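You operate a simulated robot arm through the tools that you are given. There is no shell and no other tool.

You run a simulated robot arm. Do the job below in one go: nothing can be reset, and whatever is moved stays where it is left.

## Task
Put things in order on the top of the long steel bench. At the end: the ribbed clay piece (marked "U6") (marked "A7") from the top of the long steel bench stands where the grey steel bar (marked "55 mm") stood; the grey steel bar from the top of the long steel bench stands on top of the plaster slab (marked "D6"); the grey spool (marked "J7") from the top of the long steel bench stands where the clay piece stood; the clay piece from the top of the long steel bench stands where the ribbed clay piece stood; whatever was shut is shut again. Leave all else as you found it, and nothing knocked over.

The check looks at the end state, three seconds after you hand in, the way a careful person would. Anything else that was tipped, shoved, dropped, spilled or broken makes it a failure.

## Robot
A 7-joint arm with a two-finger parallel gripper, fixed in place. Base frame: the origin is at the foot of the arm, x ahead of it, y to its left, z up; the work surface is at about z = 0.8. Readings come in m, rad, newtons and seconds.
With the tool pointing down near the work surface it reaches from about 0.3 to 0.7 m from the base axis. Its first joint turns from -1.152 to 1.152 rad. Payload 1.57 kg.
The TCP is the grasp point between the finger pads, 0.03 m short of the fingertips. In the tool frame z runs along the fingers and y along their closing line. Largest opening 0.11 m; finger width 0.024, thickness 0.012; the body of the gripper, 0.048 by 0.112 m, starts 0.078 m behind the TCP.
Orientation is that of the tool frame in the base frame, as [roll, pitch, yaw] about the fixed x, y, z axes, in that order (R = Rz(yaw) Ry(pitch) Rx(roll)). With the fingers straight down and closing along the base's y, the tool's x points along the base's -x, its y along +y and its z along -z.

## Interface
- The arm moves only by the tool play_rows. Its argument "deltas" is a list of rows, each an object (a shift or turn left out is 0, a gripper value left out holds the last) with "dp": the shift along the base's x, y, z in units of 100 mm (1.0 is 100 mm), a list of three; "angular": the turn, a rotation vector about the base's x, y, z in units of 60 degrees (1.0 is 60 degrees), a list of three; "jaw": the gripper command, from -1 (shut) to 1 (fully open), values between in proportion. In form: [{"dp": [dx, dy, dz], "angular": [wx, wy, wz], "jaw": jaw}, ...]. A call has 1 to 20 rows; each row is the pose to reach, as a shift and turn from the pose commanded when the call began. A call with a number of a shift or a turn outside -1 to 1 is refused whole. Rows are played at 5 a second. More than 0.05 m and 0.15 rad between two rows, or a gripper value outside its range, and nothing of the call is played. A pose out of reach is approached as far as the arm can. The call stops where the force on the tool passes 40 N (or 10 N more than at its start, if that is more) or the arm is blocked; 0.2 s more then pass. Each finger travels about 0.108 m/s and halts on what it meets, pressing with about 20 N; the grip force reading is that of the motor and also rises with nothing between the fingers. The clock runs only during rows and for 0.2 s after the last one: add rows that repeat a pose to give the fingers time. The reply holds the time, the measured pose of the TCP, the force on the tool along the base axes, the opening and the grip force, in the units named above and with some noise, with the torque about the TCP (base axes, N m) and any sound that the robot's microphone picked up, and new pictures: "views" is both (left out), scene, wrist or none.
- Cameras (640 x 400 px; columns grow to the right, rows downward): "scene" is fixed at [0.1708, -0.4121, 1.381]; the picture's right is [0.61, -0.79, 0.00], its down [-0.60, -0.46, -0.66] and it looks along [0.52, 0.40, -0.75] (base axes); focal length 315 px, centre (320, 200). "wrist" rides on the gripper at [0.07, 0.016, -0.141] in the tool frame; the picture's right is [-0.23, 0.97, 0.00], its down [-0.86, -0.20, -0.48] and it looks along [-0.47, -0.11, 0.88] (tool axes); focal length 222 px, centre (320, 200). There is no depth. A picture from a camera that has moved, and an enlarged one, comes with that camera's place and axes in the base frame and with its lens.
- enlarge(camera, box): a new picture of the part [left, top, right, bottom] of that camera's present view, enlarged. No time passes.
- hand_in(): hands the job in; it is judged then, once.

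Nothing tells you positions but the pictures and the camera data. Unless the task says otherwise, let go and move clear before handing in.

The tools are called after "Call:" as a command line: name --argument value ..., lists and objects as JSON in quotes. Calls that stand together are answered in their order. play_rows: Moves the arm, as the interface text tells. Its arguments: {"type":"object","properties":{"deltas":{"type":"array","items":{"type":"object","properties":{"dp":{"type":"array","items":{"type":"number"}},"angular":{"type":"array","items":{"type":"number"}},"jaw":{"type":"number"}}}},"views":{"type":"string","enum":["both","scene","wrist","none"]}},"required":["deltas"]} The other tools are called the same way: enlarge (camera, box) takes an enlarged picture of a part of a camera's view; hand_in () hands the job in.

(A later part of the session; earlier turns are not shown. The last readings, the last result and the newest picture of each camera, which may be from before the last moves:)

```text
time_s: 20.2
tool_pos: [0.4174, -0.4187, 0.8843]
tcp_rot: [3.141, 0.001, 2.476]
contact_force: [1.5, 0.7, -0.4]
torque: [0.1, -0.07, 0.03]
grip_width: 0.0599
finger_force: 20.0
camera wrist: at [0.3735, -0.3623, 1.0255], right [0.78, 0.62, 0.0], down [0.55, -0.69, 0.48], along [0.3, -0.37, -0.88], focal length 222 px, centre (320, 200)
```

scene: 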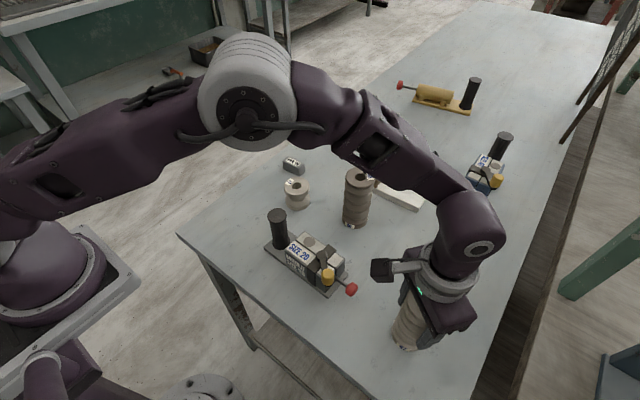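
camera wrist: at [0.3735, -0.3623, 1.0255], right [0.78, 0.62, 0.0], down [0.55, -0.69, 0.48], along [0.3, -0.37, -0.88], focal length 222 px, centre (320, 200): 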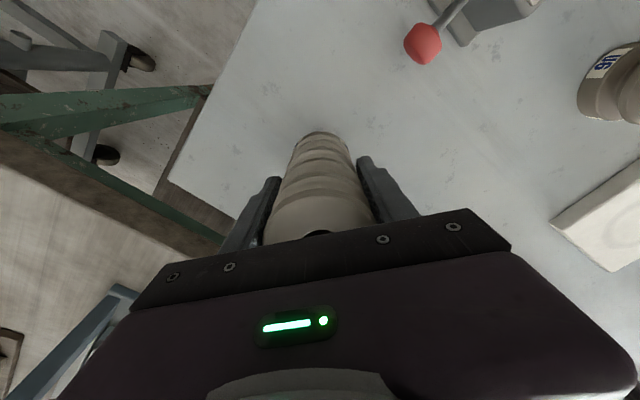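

A7 is gripped (59.9 mm) at (0.4175, -0.4185). I'm lifting it well above everything.

Call:
play_rows --deltas '[{"dp": [0, 0, 0.08]}, {"dp": [0, 0, 0.2]}, {"dp": [0, 0, 0.4]}, {"dp": [0, 0, 0.6]}, {"dp": [0, 0, 0.8]}, {"dp": [0, 0, 1.0]}, {"dp": [0, 0, 1.0]}]'

Call:
play_rows --deltas '[{"dp": [0, 0, 0.2]}, {"dp": [0, 0, 0.4]}, {"dp": [0, 0, 0.6]}, {"dp": [0, 0, 0.8]}, {"dp": [0, 0, 1.0]}, {"dp": [0, 0, 1.0]}]'

```text
time_s: 21.8
tool_pos: [0.4179, -0.4191, 0.9859]
tcp_rot: [-3.141, 0.0, 2.476]
contact_force: [0.1, -1.4, -4.8]
torque: [0.04, 0.01, -0.01]
grip_width: 0.0597
finger_force: 20.3
camera wrist: at [0.3747, -0.3639, 1.1277], right [0.78, 0.62, 0.0], down [0.55, -0.69, 0.48], along [0.3, -0.37, -0.88], focal length 222 px, centre (320, 200)
```

scene: 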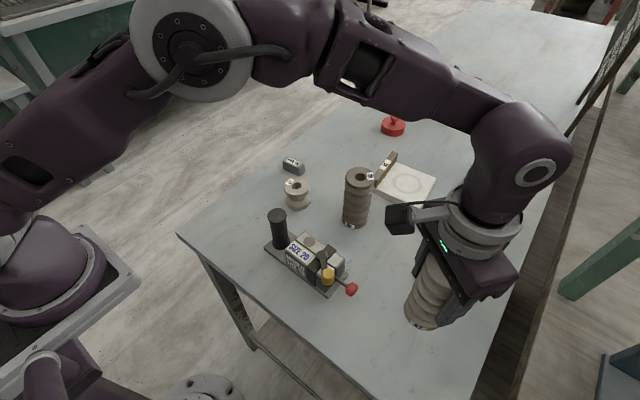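
wrist: 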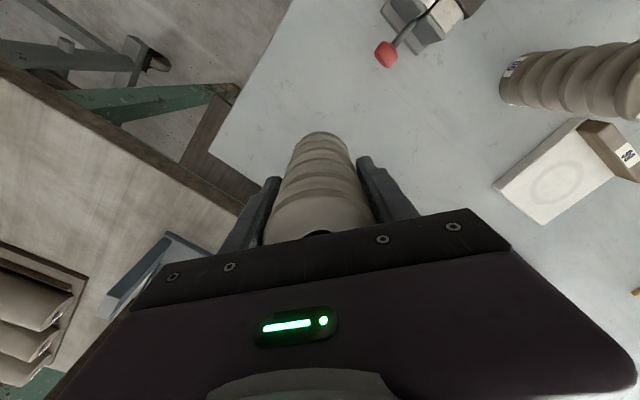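

```text
time_s: 23.2
tool_pos: [0.4194, -0.4155, 1.0858]
tcp_rot: [-3.141, -0.001, 2.475]
contact_force: [0.0, 0.1, -4.6]
torque: [0.02, 0.01, 0.03]
grip_width: 0.0598
finger_force: 20.1
camera wrist: at [0.375, -0.361, 1.2267], right [0.78, 0.62, 0.0], down [0.55, -0.69, 0.48], along [0.3, -0.37, -0.88], focal length 222 px, centre (320, 200)
```

scene: 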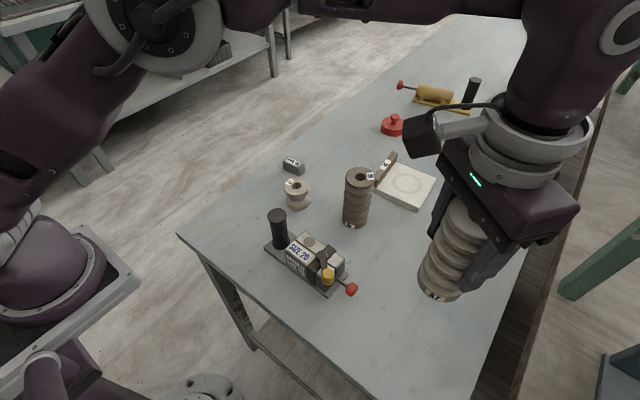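
wrist: 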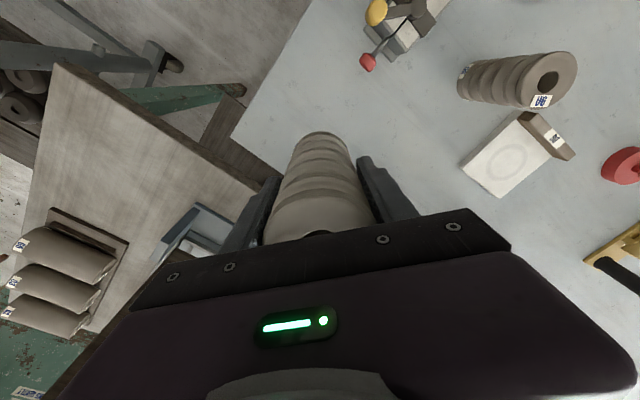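

I'm carrying A7 at height toward the bar's old place at (0.460, -0.001) while turning the tool back.

Call:
play_rows --deltas '[{"dp": [0.02, 0.21, 0], "angular": [0, 0, 0.032]}, {"dp": [0.04, 0.42, 0], "angular": [0, 0, 0.064]}, {"dp": [0.06, 0.63, 0], "angular": [0, 0, 0.096]}, {"dp": [0.085, 0.834, 0], "angular": [0, 0, 0.127]}]' --views "none"

Call:
play_rows --deltas '[{"dp": [0.02, 0.21, 0], "angular": [0, 0, 0.032]}, {"dp": [0.04, 0.42, 0], "angular": [0, 0, 0.064]}, {"dp": [0.06, 0.63, 0], "angular": [0, 0, 0.096]}, {"dp": [0.085, 0.834, 0], "angular": [0, 0, 0.127]}]' --views "none"

Call:
play_rows --deltas '[{"dp": [0.02, 0.21, 0], "angular": [0, 0, 0.032]}, {"dp": [0.04, 0.42, 0], "angular": [0, 0, 0.064]}, {"dp": [0.06, 0.63, 0], "angular": [0, 0, 0.096]}, {"dp": [0.085, 0.834, 0], "angular": [0, 0, 0.127]}]' --views "none"

Call:
play_rows --deltas '[{"dp": [0.02, 0.21, 0], "angular": [0, 0, 0.032]}, {"dp": [0.04, 0.42, 0], "angular": [0, 0, 0.064]}, {"dp": [0.06, 0.63, 0], "angular": [0, 0, 0.096]}, {"dp": [0.085, 0.834, 0], "angular": [0, 0, 0.127]}]' --views "none"

Call:
play_rows --deltas '[{"dp": [0.02, 0.21, 0], "angular": [0, 0, 0.032]}, {"dp": [0.04, 0.42, 0], "angular": [0, 0, 0.064]}, {"dp": [0.06, 0.63, 0], "angular": [0, 0, 0.096]}, {"dp": [0.085, 0.834, 0], "angular": [0, 0, 0.129]}, {"dp": [0.085, 0.834, 0], "angular": [0, 0, 0.129]}]'

```text
time_s: 24.2
tool_pos: [0.4268, -0.3329, 1.0854]
tcp_rot: [3.14, -0.001, 2.608]
contact_force: [0.2, 0.0, -5.6]
torque: [0.02, 0.05, 0.03]
grip_width: 0.06
finger_force: 20.3
```

```text
time_s: 25.2
tool_pos: [0.4344, -0.25, 1.0855]
tcp_rot: [-3.141, -0.001, 2.74]
contact_force: [0.3, -0.2, -5.6]
torque: [0.03, 0.02, -0.01]
grip_width: 0.0601
finger_force: 19.8
```

```text
time_s: 26.2
tool_pos: [0.4436, -0.1661, 1.0848]
tcp_rot: [-3.142, 0.001, 2.875]
contact_force: [0.6, 0.2, -5.4]
torque: [-0.03, 0.02, -0.01]
grip_width: 0.0598
finger_force: 20.0
```

```text
time_s: 27.2
tool_pos: [0.4517, -0.0835, 1.0851]
tcp_rot: [-3.141, 0.0, 3.008]
contact_force: [-0.1, -0.7, -5.6]
torque: [-0.01, 0.01, -0.04]
grip_width: 0.0597
finger_force: 19.7
```

```text
time_s: 28.4
tool_pos: [0.4615, 0.0001, 1.0855]
tcp_rot: [3.141, 0.0, 3.141]
contact_force: [-0.8, 0.1, -5.7]
torque: [0.03, 0.04, 0.01]
grip_width: 0.06
finger_force: 20.1
camera wrist: at [0.3927, 0.0165, 1.2279], right [0.23, 0.97, 0.0], down [0.86, -0.2, 0.48], along [0.47, -0.11, -0.88], focal length 222 px, centre (320, 200)
```

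scene: 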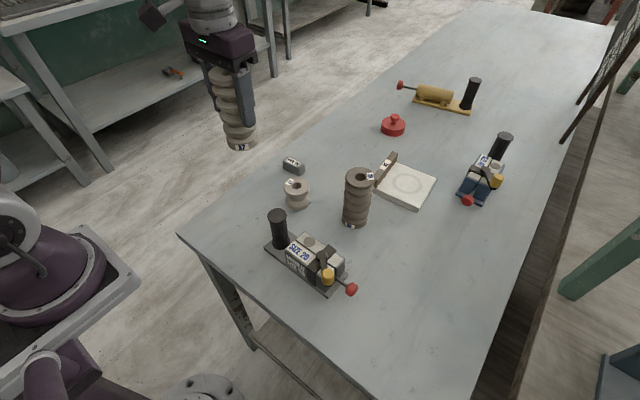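
wrist: 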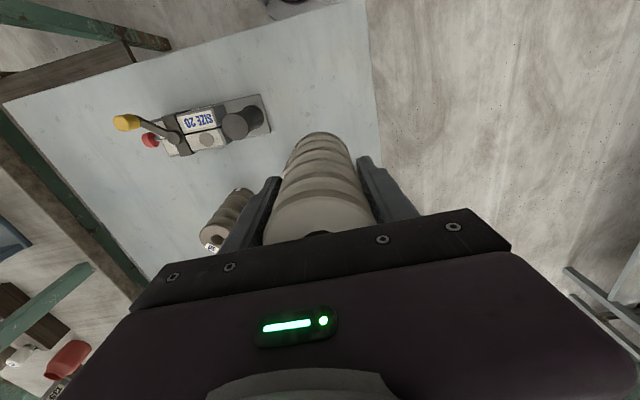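

I'm over the bar's old place, so I'm lowering A7 in two stages.

Call:
play_rows --deltas '[{"dp": [0, 0, -0.25]}, {"dp": [0, 0, -0.5]}, {"dp": [0, 0, -0.75]}, {"dp": [0, 0, -1.0]}, {"dp": [0, 0, -1.0]}]' --views "both"

Call:
play_rows --deltas '[{"dp": [0, 0, -0.25]}, {"dp": [0, 0, -0.5]}, {"dp": [0, 0, -0.75]}, {"dp": [0, 0, -0.9]}, {"dp": [0, 0, -0.96]}, {"dp": [0, 0, -0.99]}, {"dp": [0, 0, -0.99]}]'

```text
time_s: 29.6
tool_pos: [0.4625, 0.0005, 0.986]
tcp_rot: [3.141, -0.002, 3.14]
contact_force: [0.5, -0.4, -6.3]
torque: [0.01, 0.02, -0.01]
grip_width: 0.0598
finger_force: 20.3
camera wrist: at [0.393, 0.0167, 1.1263], right [0.23, 0.97, 0.0], down [0.86, -0.2, 0.48], along [0.47, -0.11, -0.88], focal length 222 px, centre (320, 200)
```

scene: 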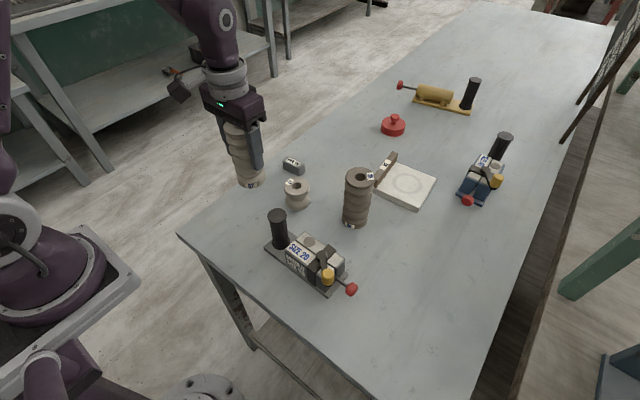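
wrist: 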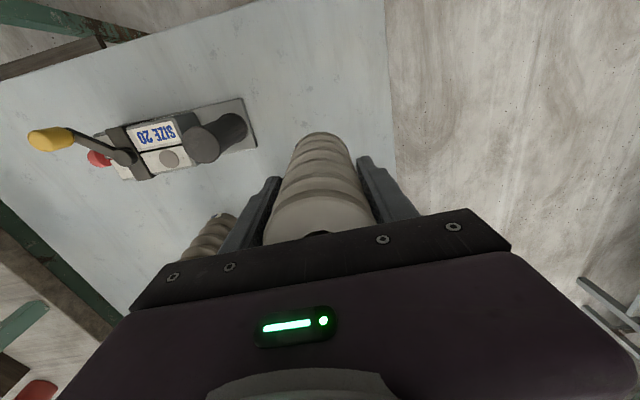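

```text
time_s: 31.2
tool_pos: [0.4601, -0.0001, 0.886]
tcp_rot: [3.14, 0.001, -3.141]
contact_force: [0.7, 0.0, -5.4]
torque: [0.0, 0.0, 0.01]
grip_width: 0.0598
finger_force: 19.7
camera wrist: at [0.3913, 0.0155, 1.0276], right [0.23, 0.97, 0.0], down [0.86, -0.2, 0.48], along [0.47, -0.11, -0.88], focal length 222 px, centre (320, 200)
```

scene: 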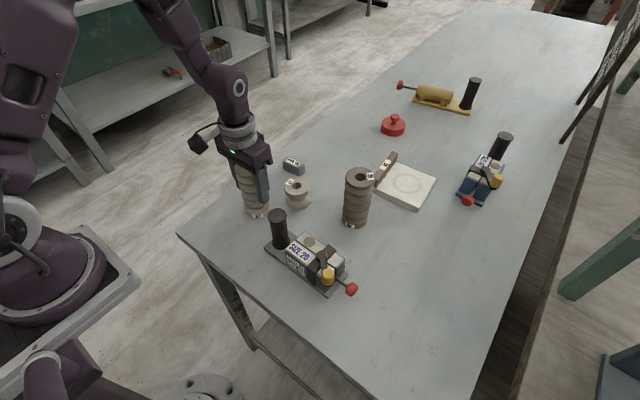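
wrist: 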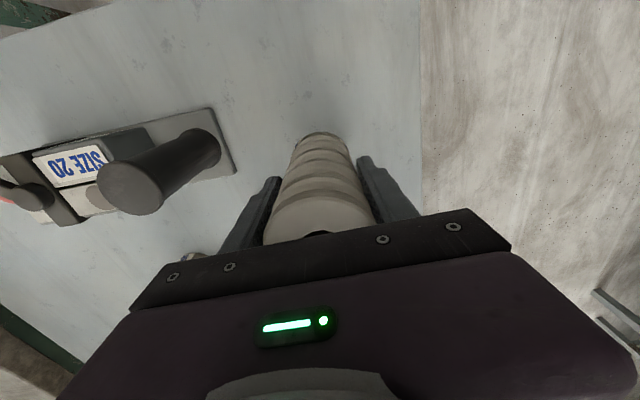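

It's still hanging freely (about 5.4 N), so I'm lowering it a little further until it touches.

Call:
play_rows --deltas '[{"dp": [0, 0, -0.01]}, {"dp": [0, 0, -0.01]}]' --views "none"

Call:
play_rows --deltas '[{"dp": [0, 0, -0.01]}, {"dp": [0, 0, -0.01]}]' --views "none"

```text
time_s: 31.8
tool_pos: [0.4608, -0.001, 0.8862]
tcp_rot: [-3.14, 0.001, 3.141]
contact_force: [0.5, -0.1, -5.7]
torque: [-0.02, 0.03, 0.0]
grip_width: 0.0602
finger_force: 20.1
```

```text
time_s: 32.4
tool_pos: [0.4603, 0.0004, 0.8848]
tcp_rot: [-3.141, 0.0, 3.14]
contact_force: [0.4, 0.3, -5.5]
torque: [-0.01, 0.01, 0.04]
grip_width: 0.06
finger_force: 20.4
```

Call:
play_rows --deltas '[{"dp": [0, 0, -0.01]}, {"dp": [0, 0, -0.01]}]' --views "none"

Call:
play_rows --deltas '[{"dp": [0, 0, -0.01]}, {"dp": [0, 0, -0.01]}]' --views "none"

```text
time_s: 33.0
tool_pos: [0.4606, -0.0008, 0.8836]
tcp_rot: [-3.142, 0.002, 3.14]
contact_force: [-2.3, 1.1, 17.1]
torque: [0.65, 0.13, 0.07]
grip_width: 0.0599
finger_force: 19.8
```

```text
time_s: 33.6
tool_pos: [0.4606, -0.0014, 0.8829]
tcp_rot: [3.14, 0.002, 3.141]
contact_force: [-1.4, 1.1, 18.0]
torque: [0.45, -0.12, -0.03]
grip_width: 0.0599
finger_force: 20.2
```

It's touching the bench now. I'm relieving the pressure slightly, opening, and lifting straight up.

Call:
play_rows --deltas '[{"dp": [0, 0, 0.01]}, {"dp": [0, 0, 0.01], "jaw": 0.3}, {"dp": [0, 0, 0.01], "jaw": 0.7}, {"dp": [0, 0, 0.01], "jaw": 0.9}, {"dp": [0, 0, 0.15]}, {"dp": [0, 0, 0.4]}, {"dp": [0, 0, 0.7]}, {"dp": [0, 0, 1.0]}]'

```text
time_s: 35.4
tool_pos: [0.4613, -0.0002, 0.9817]
tcp_rot: [-3.141, -0.001, -3.141]
contact_force: [0.0, -0.8, 0.5]
torque: [0.01, 0.01, 0.0]
grip_width: 0.1047
finger_force: 0.0
camera wrist: at [0.3914, 0.0161, 1.1228], right [0.23, 0.97, 0.0], down [0.86, -0.2, 0.48], along [0.47, -0.11, -0.88], focal length 222 px, centre (320, 200)
```

scene: 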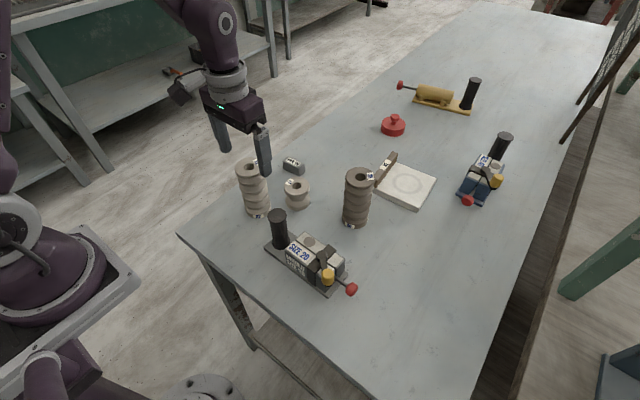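
wrist: 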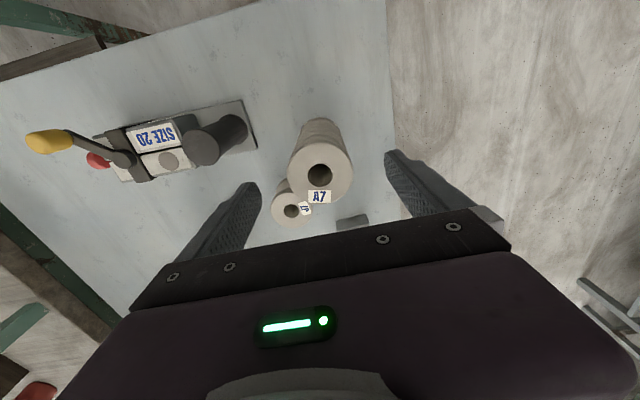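

A7 stands at the bar's old place. With the two pieces close together I'll compare them again before continuing.

Call:
enlarge --camera "scene" --box '[225, 150, 385, 240]'

Call:
enlarge --camera "scene" --box '[230, 155, 280, 220]'

```text
4.00 times, centred on (305, 195) of scene
camera zoom: at [0.1708, -0.4121, 1.381], right [0.61, -0.79, 0.0], down [-0.6, -0.46, -0.66], along [0.52, 0.4, -0.75], focal length 1259 px, centre (380, 220)
```

zoom: 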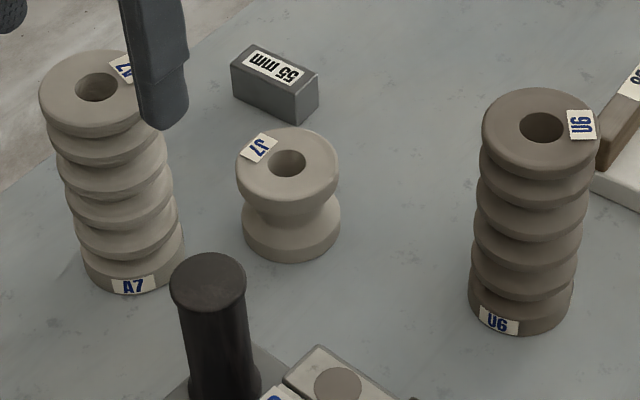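

```text
6.15 times, centred on (255, 188) of scene
camera zoom: at [0.1708, -0.4121, 1.381], right [0.61, -0.79, 0.0], down [-0.6, -0.46, -0.66], along [0.52, 0.4, -0.75], focal length 1937 px, centre (720, 277)
```

zoom: 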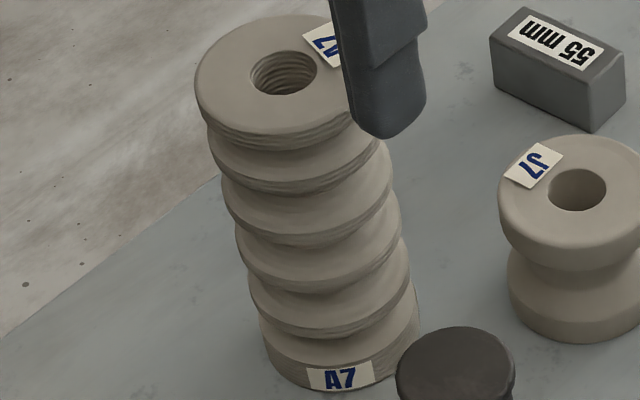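

Same geometry, but A7 carries the fine ribbed surface and U6 is smooth, which confirms my reading. Next I go up and over to U6 near (0.577, -0.202).

Call:
play_rows --deltas '[{"dp": [0, 0, 0.3], "jaw": 1}, {"dp": [0, 0, 0.6]}, {"dp": [0.15, -0.25, 0.7], "angular": [0, 0, -0.05]}, {"dp": [0.35, -0.6, 0.7], "angular": [0, 0, -0.1]}, {"dp": [0.55, -0.95, 0.7], "angular": [0, 0, -0.15]}]' --views "none"

Call:
play_rows --deltas '[{"dp": [0.2, -0.35, 0], "angular": [0, 0, -0.05]}, {"dp": [0.4, -0.7, 0], "angular": [0, 0, -0.1]}, {"dp": [0.6, -1.0, 0], "angular": [0, 0, -0.15]}, {"dp": [0.6, -1.0, 0], "angular": [0, 0, -0.15]}]'

```text
time_s: 36.6
tool_pos: [0.5151, -0.0974, 1.0524]
tcp_rot: [-3.14, 0.0, 2.983]
contact_force: [-0.2, -0.3, 0.3]
torque: [0.02, 0.02, -0.01]
grip_width: 0.1102
finger_force: 0.0
```

```text
time_s: 37.6
tool_pos: [0.5746, -0.1959, 1.0509]
tcp_rot: [-3.141, -0.001, 2.826]
contact_force: [0.2, 0.6, 1.4]
torque: [0.0, -0.01, 0.05]
grip_width: 0.11
finger_force: 0.0
camera wrist: at [0.5147, -0.1587, 1.193], right [0.52, 0.86, 0.0], down [0.75, -0.45, 0.48], along [0.41, -0.25, -0.88], focal length 222 px, centre (320, 200)
```

scene: 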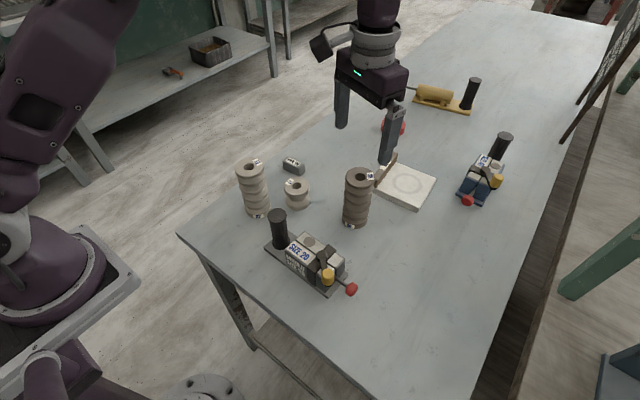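
wrist: 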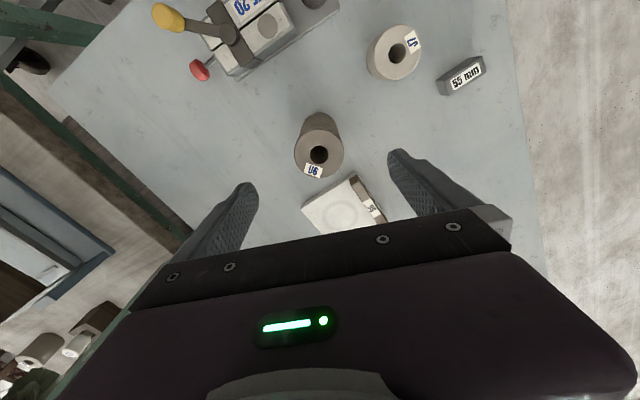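

U6's axis is at about (0.578, -0.201). I'm shifting slightly and descending partway to check.

Call:
play_rows --deltas '[{"dp": [0.03, -0.045, 0]}, {"dp": [0.03, -0.045, -0.3]}, {"dp": [0.03, -0.045, -0.6]}, {"dp": [0.03, -0.045, -0.9]}, {"dp": [0.03, -0.045, -1.0]}, {"dp": [0.03, -0.045, -1.0]}]'

Call:
enlarge --camera "wrist" --box '[240, 130, 400, 240]'

```text
time_s: 39.0
tool_pos: [0.5812, -0.2009, 0.9517]
tcp_rot: [3.141, 0.0, 2.826]
contact_force: [-0.1, 0.0, -0.6]
torque: [-0.03, 0.01, -0.03]
grip_width: 0.11
finger_force: 0.1
camera wrist: at [0.52, -0.1644, 1.0928], right [0.52, 0.86, 0.0], down [0.75, -0.45, 0.48], along [0.41, -0.25, -0.88], focal length 222 px, centre (320, 200)
```

scene: 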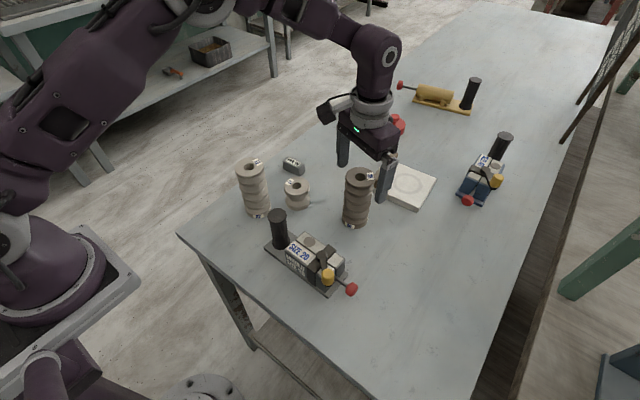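
wrist: 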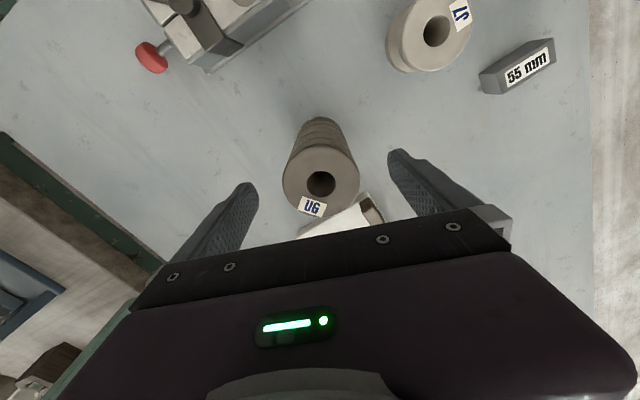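

```text
3.64 times, centred on (320, 185) of wrist
camera zoom: at [0.52, -0.1644, 1.0928], right [0.52, 0.86, 0.0], down [0.75, -0.45, 0.48], along [0.41, -0.25, -0.88], focal length 808 px, centre (320, 254)
```

zoom: 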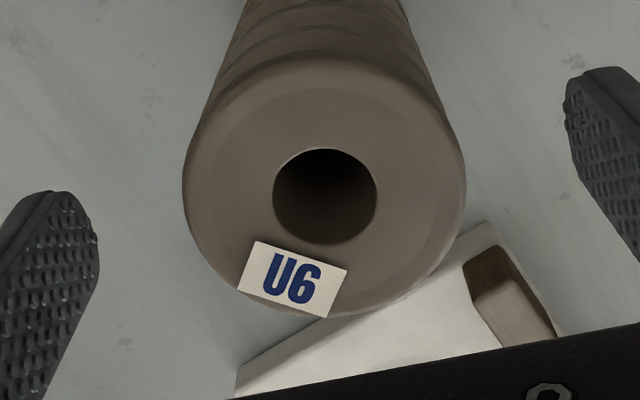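

Aligned within 2 mm, so I take U6's place as (0.577, -0.200). I'm descending and gripping.

Call:
play_rows --deltas '[{"dp": [-0.015, 0.01, -0.25]}, {"dp": [-0.015, 0.01, -0.5]}, {"dp": [-0.015, 0.01, -0.67]}, {"dp": [-0.015, 0.01, -0.67]}, {"dp": [-0.015, 0.01, -0.67], "jaw": -1}, {"dp": [-0.015, 0.01, -0.67], "jaw": -1}, {"dp": [-0.015, 0.01, -0.67], "jaw": -1}, {"dp": [-0.015, 0.01, -0.67], "jaw": -1}]'

```text
time_s: 40.8
tool_pos: [0.5781, -0.1997, 0.8853]
tcp_rot: [-3.141, 0.0, 2.827]
contact_force: [1.2, -0.1, -0.3]
torque: [0.04, -0.1, 0.0]
grip_width: 0.0597
finger_force: 19.4
camera wrist: at [0.5176, -0.1626, 1.0257], right [0.52, 0.86, 0.0], down [0.75, -0.45, 0.48], along [0.41, -0.25, -0.88], focal length 222 px, centre (320, 200)
```

scene: 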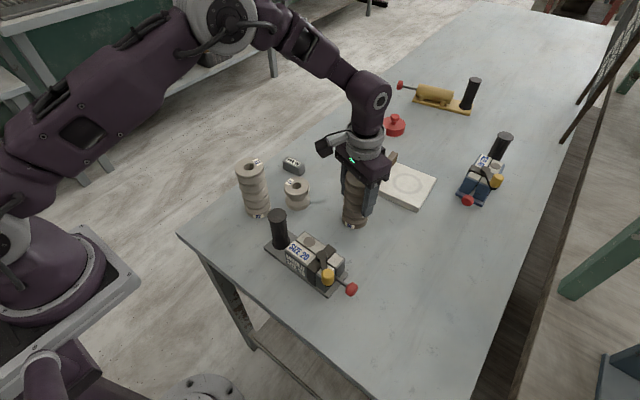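
wrist: 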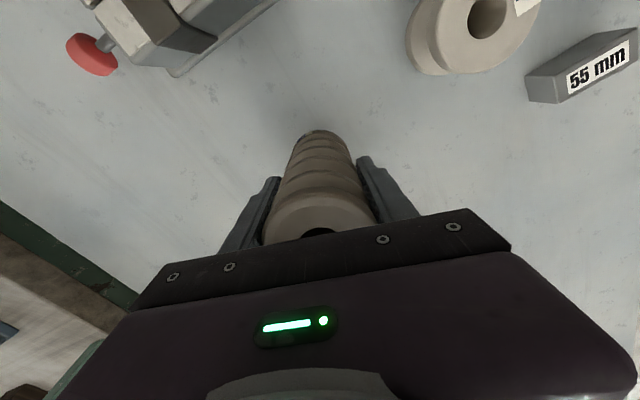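

U6 is gripped. I'm lifting it 15 cm.

Call:
play_rows --deltas '[{"dp": [0, 0, 0.08]}, {"dp": [0, 0, 0.2]}, {"dp": [0, 0, 0.4]}, {"dp": [0, 0, 0.6]}, {"dp": [0, 0, 0.8]}, {"dp": [0, 0, 1.0]}, {"dp": [0, 0, 1.0]}]'

Call:
enlarge --camera "scene" --box '[225, 140, 385, 240]'

```text
time_s: 42.4
tool_pos: [0.5765, -0.1991, 0.984]
tcp_rot: [3.141, -0.001, 2.829]
contact_force: [-0.5, 0.3, -5.3]
torque: [0.0, 0.03, -0.01]
grip_width: 0.0596
finger_force: 20.4
camera wrist: at [0.5173, -0.163, 1.1253], right [0.52, 0.86, 0.0], down [0.75, -0.45, 0.48], along [0.41, -0.25, -0.88], focal length 222 px, centre (320, 200)
```

scene: 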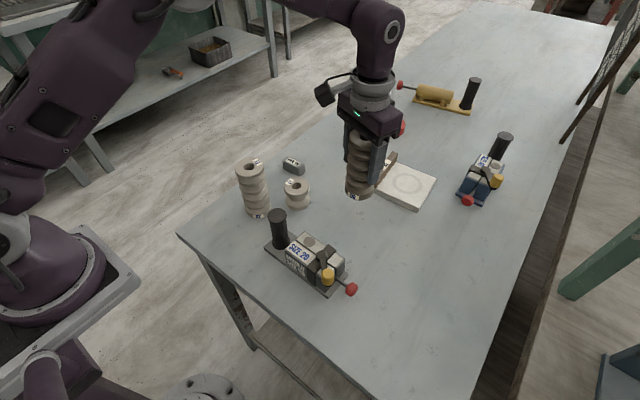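
wrist: 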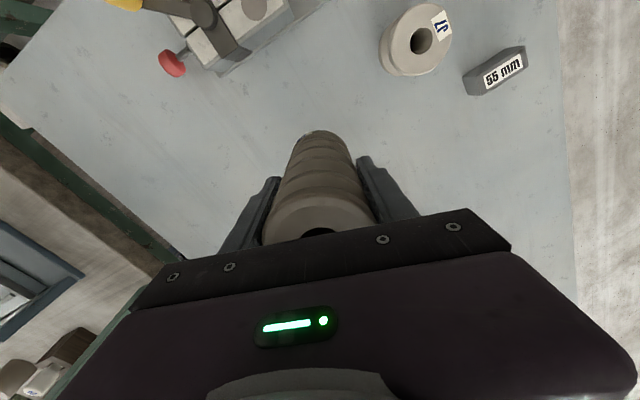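

```text
4.00 times, centred on (305, 190) of scene
camera zoom: at [0.1709, -0.4121, 1.3809], right [0.61, -0.79, 0.0], down [-0.6, -0.46, -0.66], along [0.52, 0.4, -0.75], focal length 1259 px, centre (380, 240)
```

zoom: 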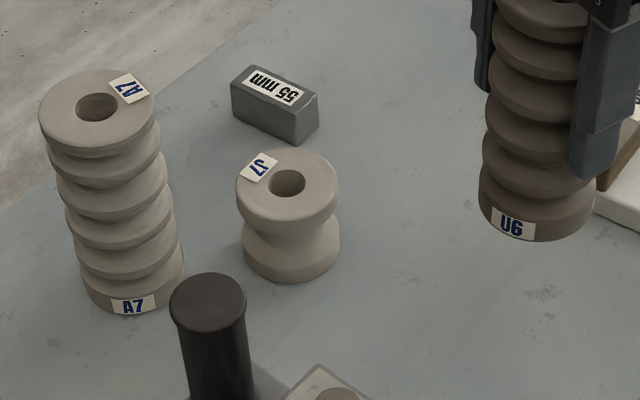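

I'm carrying U6 to A7's old place at (0.4175, -0.4185).

Call:
play_rows --deltas '[{"dp": [0, 0, 0.2]}, {"dp": [-0.1, -0.13, 0.4], "angular": [0, 0, -0.03]}, {"dp": [-0.25, -0.33, 0.5], "angular": [0, 0, -0.06]}, {"dp": [-0.4, -0.53, 0.5], "angular": [0, 0, -0.09]}, {"dp": [-0.53, -0.73, 0.5], "angular": [0, 0, -0.111]}]' --views "none"

Call:
play_rows --deltas '[{"dp": [-0.13, -0.18, 0], "angular": [0, 0, -0.03]}, {"dp": [-0.26, -0.36, 0], "angular": [0, 0, -0.06]}, {"dp": [-0.4, -0.55, 0], "angular": [0, 0, -0.09]}, {"dp": [-0.53, -0.73, 0], "angular": [0, 0, -0.111]}]' --views "none"

Call:
play_rows --deltas '[{"dp": [-0.13, -0.18, 0], "angular": [0, 0, -0.03]}, {"dp": [-0.26, -0.36, 0], "angular": [0, 0, -0.06]}, {"dp": [-0.4, -0.55, 0], "angular": [0, 0, -0.09]}, {"dp": [-0.531, -0.73, 0], "angular": [0, 0, -0.111]}, {"dp": [-0.531, -0.73, 0], "angular": [0, 0, -0.111]}]'

```text
time_s: 43.6
tool_pos: [0.5237, -0.2719, 1.0344]
tcp_rot: [3.14, 0.0, 2.712]
contact_force: [0.4, -0.5, -5.2]
torque: [0.0, 0.01, -0.03]
grip_width: 0.0598
finger_force: 19.7
```

```text
time_s: 44.6
tool_pos: [0.4698, -0.3451, 1.0335]
tcp_rot: [-3.14, -0.001, 2.595]
contact_force: [0.0, -0.5, -4.5]
torque: [0.0, -0.01, 0.0]
grip_width: 0.0599
finger_force: 19.3
```

```text
time_s: 45.8
tool_pos: [0.4178, -0.4176, 1.0347]
tcp_rot: [-3.141, 0.001, 2.478]
contact_force: [-0.9, -0.4, -6.1]
torque: [0.04, 0.03, -0.01]
grip_width: 0.0598
finger_force: 20.7
camera wrist: at [0.3737, -0.3626, 1.176], right [0.78, 0.63, 0.0], down [0.55, -0.68, 0.48], along [0.3, -0.37, -0.88], focal length 222 px, centre (320, 200)
```

scene: 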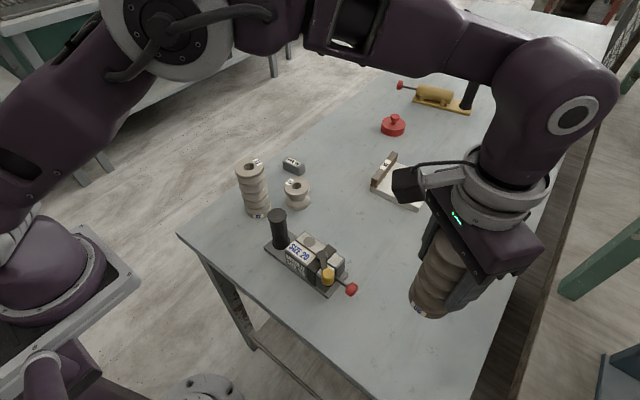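
wrist: 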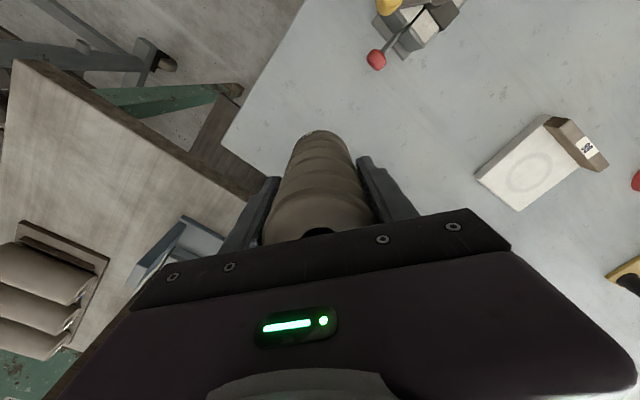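

I'm directly above A7's old place and lowering U6.

Call:
play_rows --deltas '[{"dp": [0, 0, -0.25]}, {"dp": [0, 0, -0.5]}, {"dp": [0, 0, -0.75]}, {"dp": [0, 0, -1.0]}, {"dp": [0, 0, -1.0]}]' --views "none"

Call:
play_rows --deltas '[{"dp": [0, 0, -0.2]}, {"dp": [0, 0, -0.35]}, {"dp": [0, 0, -0.45]}, {"dp": [0, 0, -0.49]}, {"dp": [0, 0, -0.49]}]' --views "none"

Call:
play_rows --deltas '[{"dp": [0, 0, -0.01]}, {"dp": [0, 0, -0.01]}]' --views "none"

Call:
play_rows --deltas '[{"dp": [0, 0, -0.01]}, {"dp": [0, 0, -0.01]}]' --views "none"

```text
time_s: 47.0
tool_pos: [0.4183, -0.4192, 0.935]
tcp_rot: [-3.141, -0.002, 2.48]
contact_force: [-0.3, -1.1, -5.4]
torque: [-0.02, 0.02, 0.02]
grip_width: 0.0598
finger_force: 19.5
```

```text
time_s: 48.2
tool_pos: [0.419, -0.4175, 0.8844]
tcp_rot: [-3.142, 0.0, 2.479]
contact_force: [1.2, -0.5, -5.3]
torque: [0.01, 0.01, 0.03]
grip_width: 0.0599
finger_force: 20.4
```

```text
time_s: 48.8
tool_pos: [0.418, -0.4178, 0.8835]
tcp_rot: [-3.141, -0.001, 2.477]
contact_force: [0.0, 0.2, -6.0]
torque: [-0.01, 0.02, -0.01]
grip_width: 0.0598
finger_force: 20.2
```

```text
time_s: 49.4
tool_pos: [0.4178, -0.4185, 0.8847]
tcp_rot: [3.141, -0.001, 2.478]
contact_force: [0.0, 1.8, 0.8]
torque: [0.22, 0.0, -0.02]
grip_width: 0.0595
finger_force: 19.9
```

Contact (the force went from about -5.5 N to +0.8 N). I'm releasing and rising.

Call:
play_rows --deltas '[{"dp": [0, 0, 0], "jaw": 0.3}, {"dp": [0, 0, 0], "jaw": 0.7}, {"dp": [0, 0, 0], "jaw": 1}, {"dp": [0, 0, 0.15]}, {"dp": [0, 0, 0.4]}, {"dp": [0, 0, 0.7]}, {"dp": [0, 0, 1.0]}]'

```text
time_s: 51.0
tool_pos: [0.4189, -0.4192, 0.9839]
tcp_rot: [-3.14, 0.001, 2.479]
contact_force: [-0.1, 0.7, -1.1]
torque: [0.0, 0.03, 0.0]
grip_width: 0.11
finger_force: 0.0
camera wrist: at [0.3745, -0.3633, 1.1254], right [0.78, 0.63, 0.0], down [0.55, -0.68, 0.48], along [0.3, -0.37, -0.88], focal length 222 px, centre (320, 200)
```

scene: 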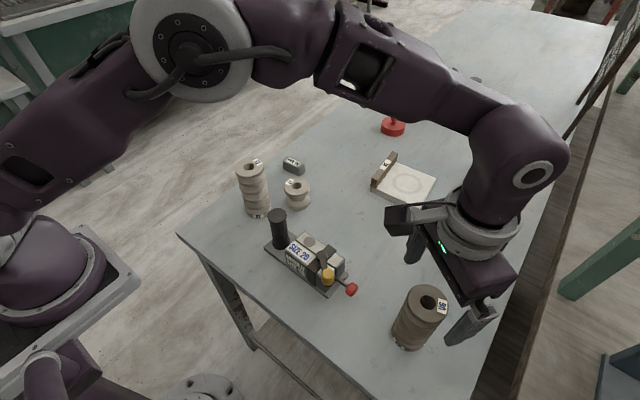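
wrist: 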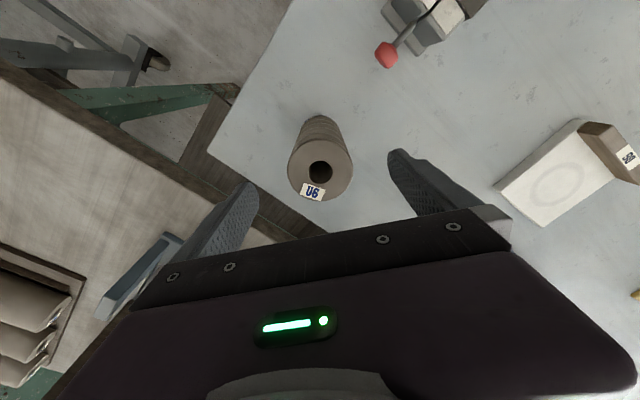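

U6 now stands at A7's old place. Next is the spool J7 at (0.5395, -0.06). I'll approach with tool yaw 0 and grip its top flange high, to stay clear of the tall A7 nearby.

Call:
play_rows --deltas '[{"dp": [0, 0, 0.35]}, {"dp": [0, 0, 0.7]}, {"dp": [0.1, 0.3, 0.8], "angular": [0, 0, 0.05]}, {"dp": [0.2, 0.6, 0.8], "angular": [0, 0, 0.1]}, {"dp": [0.305, 0.9, 0.8], "angular": [0, 0, 0.158]}]' --views "none"

Call:
play_rows --deltas '[{"dp": [0.1, 0.3, 0], "angular": [0, 0, 0.05]}, {"dp": [0.2, 0.6, 0], "angular": [0, 0, 0.1]}, {"dp": [0.305, 0.9, 0], "angular": [0, 0, 0.158]}]' --views "none"

Call:
play_rows --deltas '[{"dp": [0.1, 0.3, 0], "angular": [0, 0, 0.05]}, {"dp": [0.2, 0.6, 0], "angular": [0, 0, 0.1]}, {"dp": [0.305, 0.9, 0], "angular": [0, 0, 0.158]}]' --views "none"

Call:
play_rows --deltas '[{"dp": [0.1, 0.3, 0], "angular": [0, 0, 0.05]}, {"dp": [0.2, 0.6, 0], "angular": [0, 0, 0.1]}, {"dp": [0.305, 0.885, 0], "angular": [0, 0, 0.159]}, {"dp": [0.305, 0.885, 0], "angular": [0, 0, 0.159]}]'

```text
time_s: 52.2
tool_pos: [0.4502, -0.3273, 1.0659]
tcp_rot: [-3.141, -0.001, 2.645]
contact_force: [0.9, 0.4, 0.2]
torque: [-0.03, 0.03, 0.01]
grip_width: 0.11
finger_force: 0.1
```

```text
time_s: 53.0
tool_pos: [0.479, -0.2378, 1.0642]
tcp_rot: [-3.141, 0.0, 2.812]
contact_force: [-0.5, -0.1, 0.4]
torque: [-0.03, -0.03, 0.01]
grip_width: 0.1101
finger_force: 0.2
```

```text
time_s: 53.8
tool_pos: [0.5092, -0.1474, 1.0631]
tcp_rot: [-3.138, 0.0, 2.977]
contact_force: [0.2, 0.7, 0.2]
torque: [0.04, 0.01, -0.01]
grip_width: 0.1101
finger_force: 0.0
```

```text
time_s: 54.8
tool_pos: [0.539, -0.0588, 1.063]
tcp_rot: [-3.14, 0.0, -3.14]
contact_force: [-0.4, 0.1, -0.2]
torque: [0.06, -0.03, 0.03]
grip_width: 0.1101
finger_force: 0.1
camera wrist: at [0.4705, -0.043, 1.2046], right [0.23, 0.97, 0.0], down [0.86, -0.2, 0.48], along [0.47, -0.11, -0.88], focal length 222 px, centre (320, 200)
```

scene: 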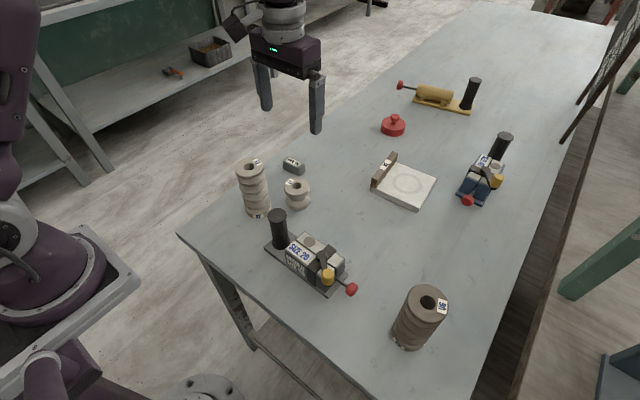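
wrist: 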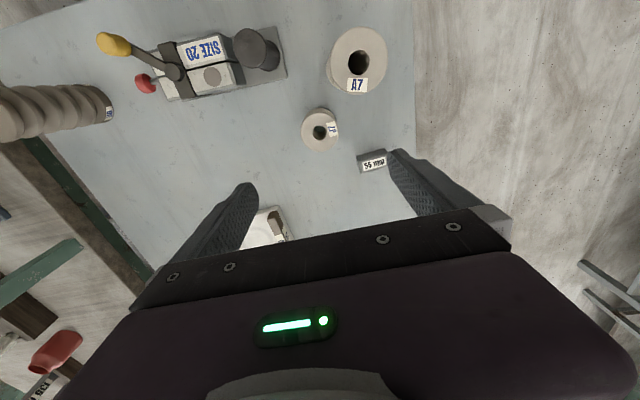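

J7 is exactly on the tool axis. I'm descending in stages, watching clearance to A7.

Call:
play_rows --deltas '[{"dp": [0, 0, -0.3]}, {"dp": [0, 0, -0.6]}, {"dp": [0, 0, -0.9]}, {"dp": [0, 0, -1.0]}]' --views "none"

Call:
play_rows --deltas '[{"dp": [0, 0, -0.2]}, {"dp": [0, 0, -0.4]}, {"dp": [0, 0, -0.6]}, {"dp": [0, 0, -0.7]}, {"dp": [0, 0, -0.7]}]'

```text
time_s: 55.8
tool_pos: [0.5399, -0.0602, 0.964]
tcp_rot: [-3.141, 0.0, -3.141]
contact_force: [0.0, 0.3, 0.4]
torque: [0.04, -0.01, -0.02]
grip_width: 0.11
finger_force: 0.0
```

```text
time_s: 57.0
tool_pos: [0.54, -0.0586, 0.894]
tcp_rot: [3.141, 0.002, -3.14]
contact_force: [0.2, 0.0, 0.2]
torque: [0.01, 0.0, -0.03]
grip_width: 0.1098
finger_force: 0.1
camera wrist: at [0.4712, -0.0434, 1.0351], right [0.23, 0.97, 0.0], down [0.85, -0.2, 0.48], along [0.47, -0.11, -0.88], focal length 222 px, centre (320, 200)
```

scene: 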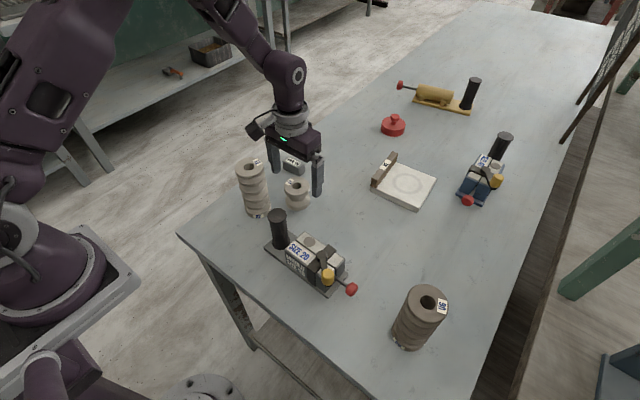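
wrist: 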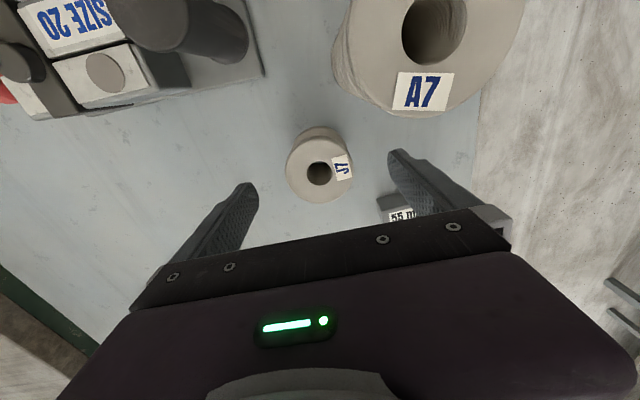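

Clearances look fine. I'm descending to z=0.85 and gripping J7's upper flange.

Call:
play_rows --deltas '[{"dp": [0, 0, -0.15]}, {"dp": [0, 0, -0.3]}, {"dp": [0, 0, -0.44]}, {"dp": [0, 0, -0.44]}, {"dp": [0, 0, -0.44], "jaw": -1}, {"dp": [0, 0, -0.44], "jaw": -1}, {"dp": [0, 0, -0.44], "jaw": -1}, {"dp": [0, 0, -0.44], "jaw": -1}]'

```text
time_s: 58.8
tool_pos: [0.5398, -0.0586, 0.8486]
tcp_rot: [-3.14, 0.0, -3.142]
contact_force: [0.2, 0.8, -0.2]
torque: [0.01, 0.0, -0.02]
grip_width: 0.0599
finger_force: 20.1
camera wrist: at [0.471, -0.0431, 0.991], right [0.23, 0.97, 0.0], down [0.86, -0.2, 0.48], along [0.47, -0.11, -0.88], focal length 222 px, centre (320, 200)
```

scene: 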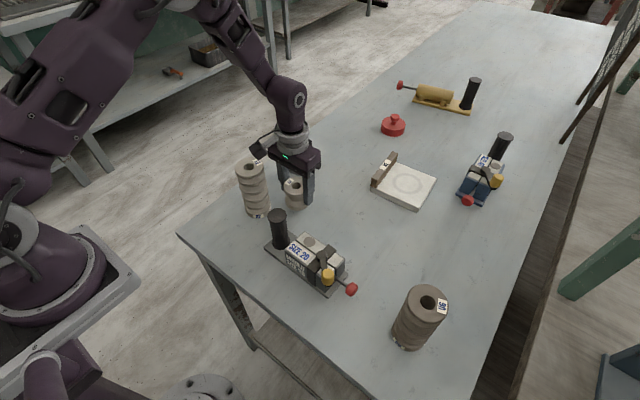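
wrist: 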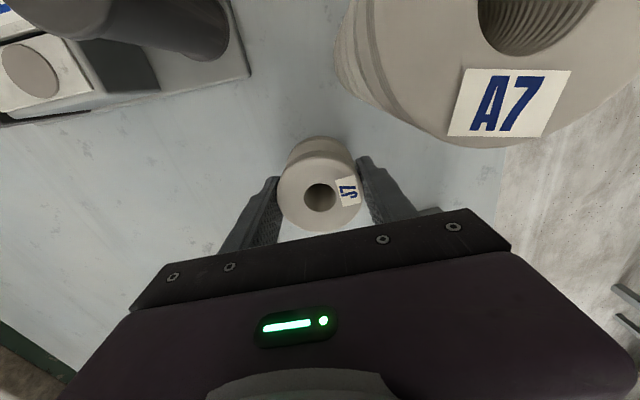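

J7 is gripped. I'm lifting and carrying it to U6's old place at (0.577, -0.200).

Call:
play_rows --deltas '[{"dp": [0, 0, 0.1]}, {"dp": [0, 0, 0.3]}, {"dp": [0, 0, 0.55]}, {"dp": [0, 0, 0.8]}, {"dp": [0, 0, 1.0]}, {"dp": [0, 0, 1.0]}]' --views "scene"

Call:
play_rows --deltas '[{"dp": [0.05, -0.18, 0], "angular": [0, 0, -0.04]}, {"dp": [0.1, -0.36, 0], "angular": [0, 0, -0.08]}, {"dp": [0.15, -0.54, 0], "angular": [0, 0, -0.12]}, {"dp": [0.19, -0.7, 0], "angular": [0, 0, -0.16]}]' --views "none"

Call:
play_rows --deltas '[{"dp": [0.05, -0.18, 0], "angular": [0, 0, -0.04]}, {"dp": [0.1, -0.36, 0], "angular": [0, 0, -0.08]}, {"dp": [0.15, -0.54, 0], "angular": [0, 0, -0.12]}, {"dp": [0.185, -0.7, 0], "angular": [0, 0, -0.16]}, {"dp": [0.185, -0.7, 0], "angular": [0, 0, -0.16]}]'

```text
time_s: 60.2
tool_pos: [0.5399, -0.0591, 0.9498]
tcp_rot: [-3.14, 0.0, -3.141]
contact_force: [0.3, 0.3, -2.4]
torque: [-0.01, -0.02, 0.0]
grip_width: 0.0596
finger_force: 20.0
```

scene: 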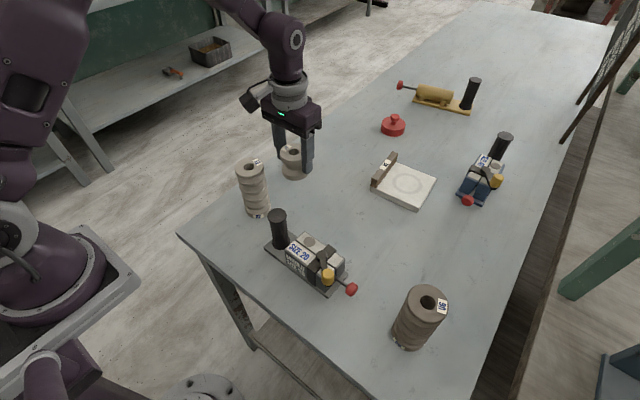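

```text
time_s: 61.2
tool_pos: [0.56, -0.1294, 0.9504]
tcp_rot: [-3.141, 0.0, 2.974]
contact_force: [-0.6, 0.5, -1.9]
torque: [0.02, 0.02, -0.01]
grip_width: 0.0598
finger_force: 20.1
```

```text
time_s: 62.4
tool_pos: [0.5791, -0.1999, 0.95]
tcp_rot: [-3.141, 0.0, 2.806]
contact_force: [0.8, -0.1, -2.1]
torque: [0.01, 0.0, -0.03]
grip_width: 0.0598
finger_force: 20.1
camera wrist: at [0.5187, -0.1614, 1.091], right [0.54, 0.84, 0.0], down [0.74, -0.47, 0.48], along [0.4, -0.26, -0.88], focal length 222 px, centre (320, 200)
```

scene: 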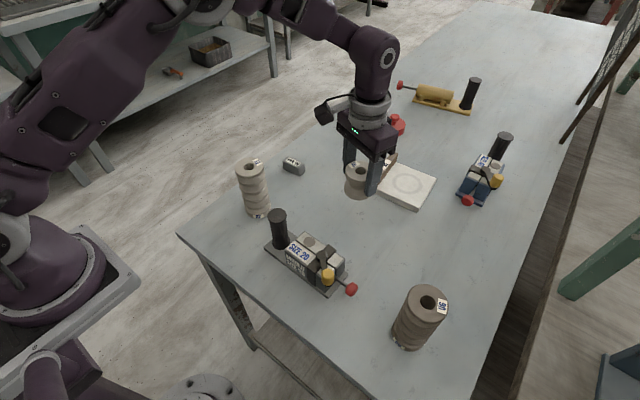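
wrist: 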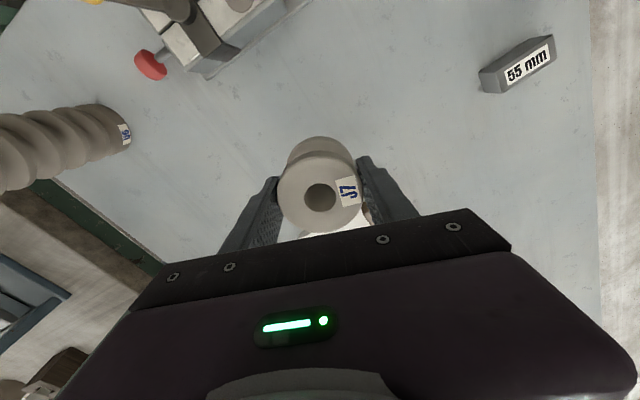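

I'm lowering J7 in its new place.

Call:
play_rows --deltas '[{"dp": [0, 0, -0.25]}, {"dp": [0, 0, -0.5]}, {"dp": [0, 0, -0.75]}, {"dp": [0, 0, -0.92]}, {"dp": [0, 0, -0.99]}, {"dp": [0, 0, -0.99]}]' --views "none"

Call:
play_rows --deltas '[{"dp": [0, 0, -0.01]}, {"dp": [0, 0, -0.01]}]' --views "none"

Call:
play_rows --deltas '[{"dp": [0, 0, -0.008]}, {"dp": [0, 0, -0.008]}]' --views "none"

```text
time_s: 63.8
tool_pos: [0.5777, -0.2001, 0.8501]
tcp_rot: [3.141, 0.001, 2.806]
contact_force: [0.2, -0.1, -2.5]
torque: [0.04, -0.01, 0.01]
grip_width: 0.0596
finger_force: 19.7
```

```text
time_s: 64.4
tool_pos: [0.5782, -0.2011, 0.8504]
tcp_rot: [-3.141, 0.0, 2.807]
contact_force: [0.5, 0.4, -2.2]
torque: [0.02, 0.0, 0.01]
grip_width: 0.0596
finger_force: 20.2
```

```text
time_s: 65.0
tool_pos: [0.5777, -0.1993, 0.85]
tcp_rot: [-3.141, 0.0, 2.807]
contact_force: [0.1, 0.7, -1.9]
torque: [-0.01, 0.03, -0.02]
grip_width: 0.0593
finger_force: 19.6
```

Call:
play_rows --deltas '[{"dp": [0, 0, -0.008]}, {"dp": [0, 0, -0.008]}]' --views "none"

```text
time_s: 65.6
tool_pos: [0.5779, -0.1998, 0.8487]
tcp_rot: [-3.139, 0.004, 2.808]
contact_force: [-5.1, 0.7, 16.2]
torque: [0.26, 0.17, -0.05]
grip_width: 0.0596
finger_force: 20.1
```

Contact. I'm backing off slightly, releasing and lifting straight up.

Call:
play_rows --deltas '[{"dp": [0, 0, 0.008]}, {"dp": [0, 0, 0.008], "jaw": 0.3}, {"dp": [0, 0, 0.008], "jaw": 0.7}, {"dp": [0, 0, 0.008], "jaw": 1}, {"dp": [0, 0, 0.15]}, {"dp": [0, 0, 0.4]}, {"dp": [0, 0, 0.7]}, {"dp": [0, 0, 1.0]}]'

```text
time_s: 67.4
tool_pos: [0.5777, -0.1992, 0.9479]
tcp_rot: [3.14, -0.001, 2.808]
contact_force: [0.1, 0.0, 0.1]
torque: [0.0, 0.02, 0.01]
grip_width: 0.11
finger_force: 0.1
camera wrist: at [0.5189, -0.1614, 1.0902], right [0.53, 0.85, 0.0], down [0.74, -0.47, 0.48], along [0.4, -0.26, -0.88], focal length 222 px, centre (320, 200)
```

scene: 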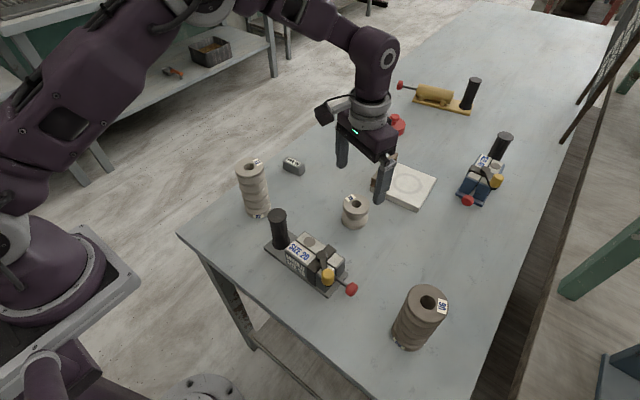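
wrist: 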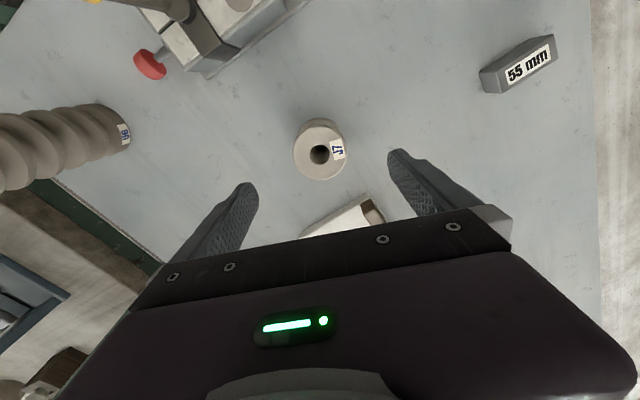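

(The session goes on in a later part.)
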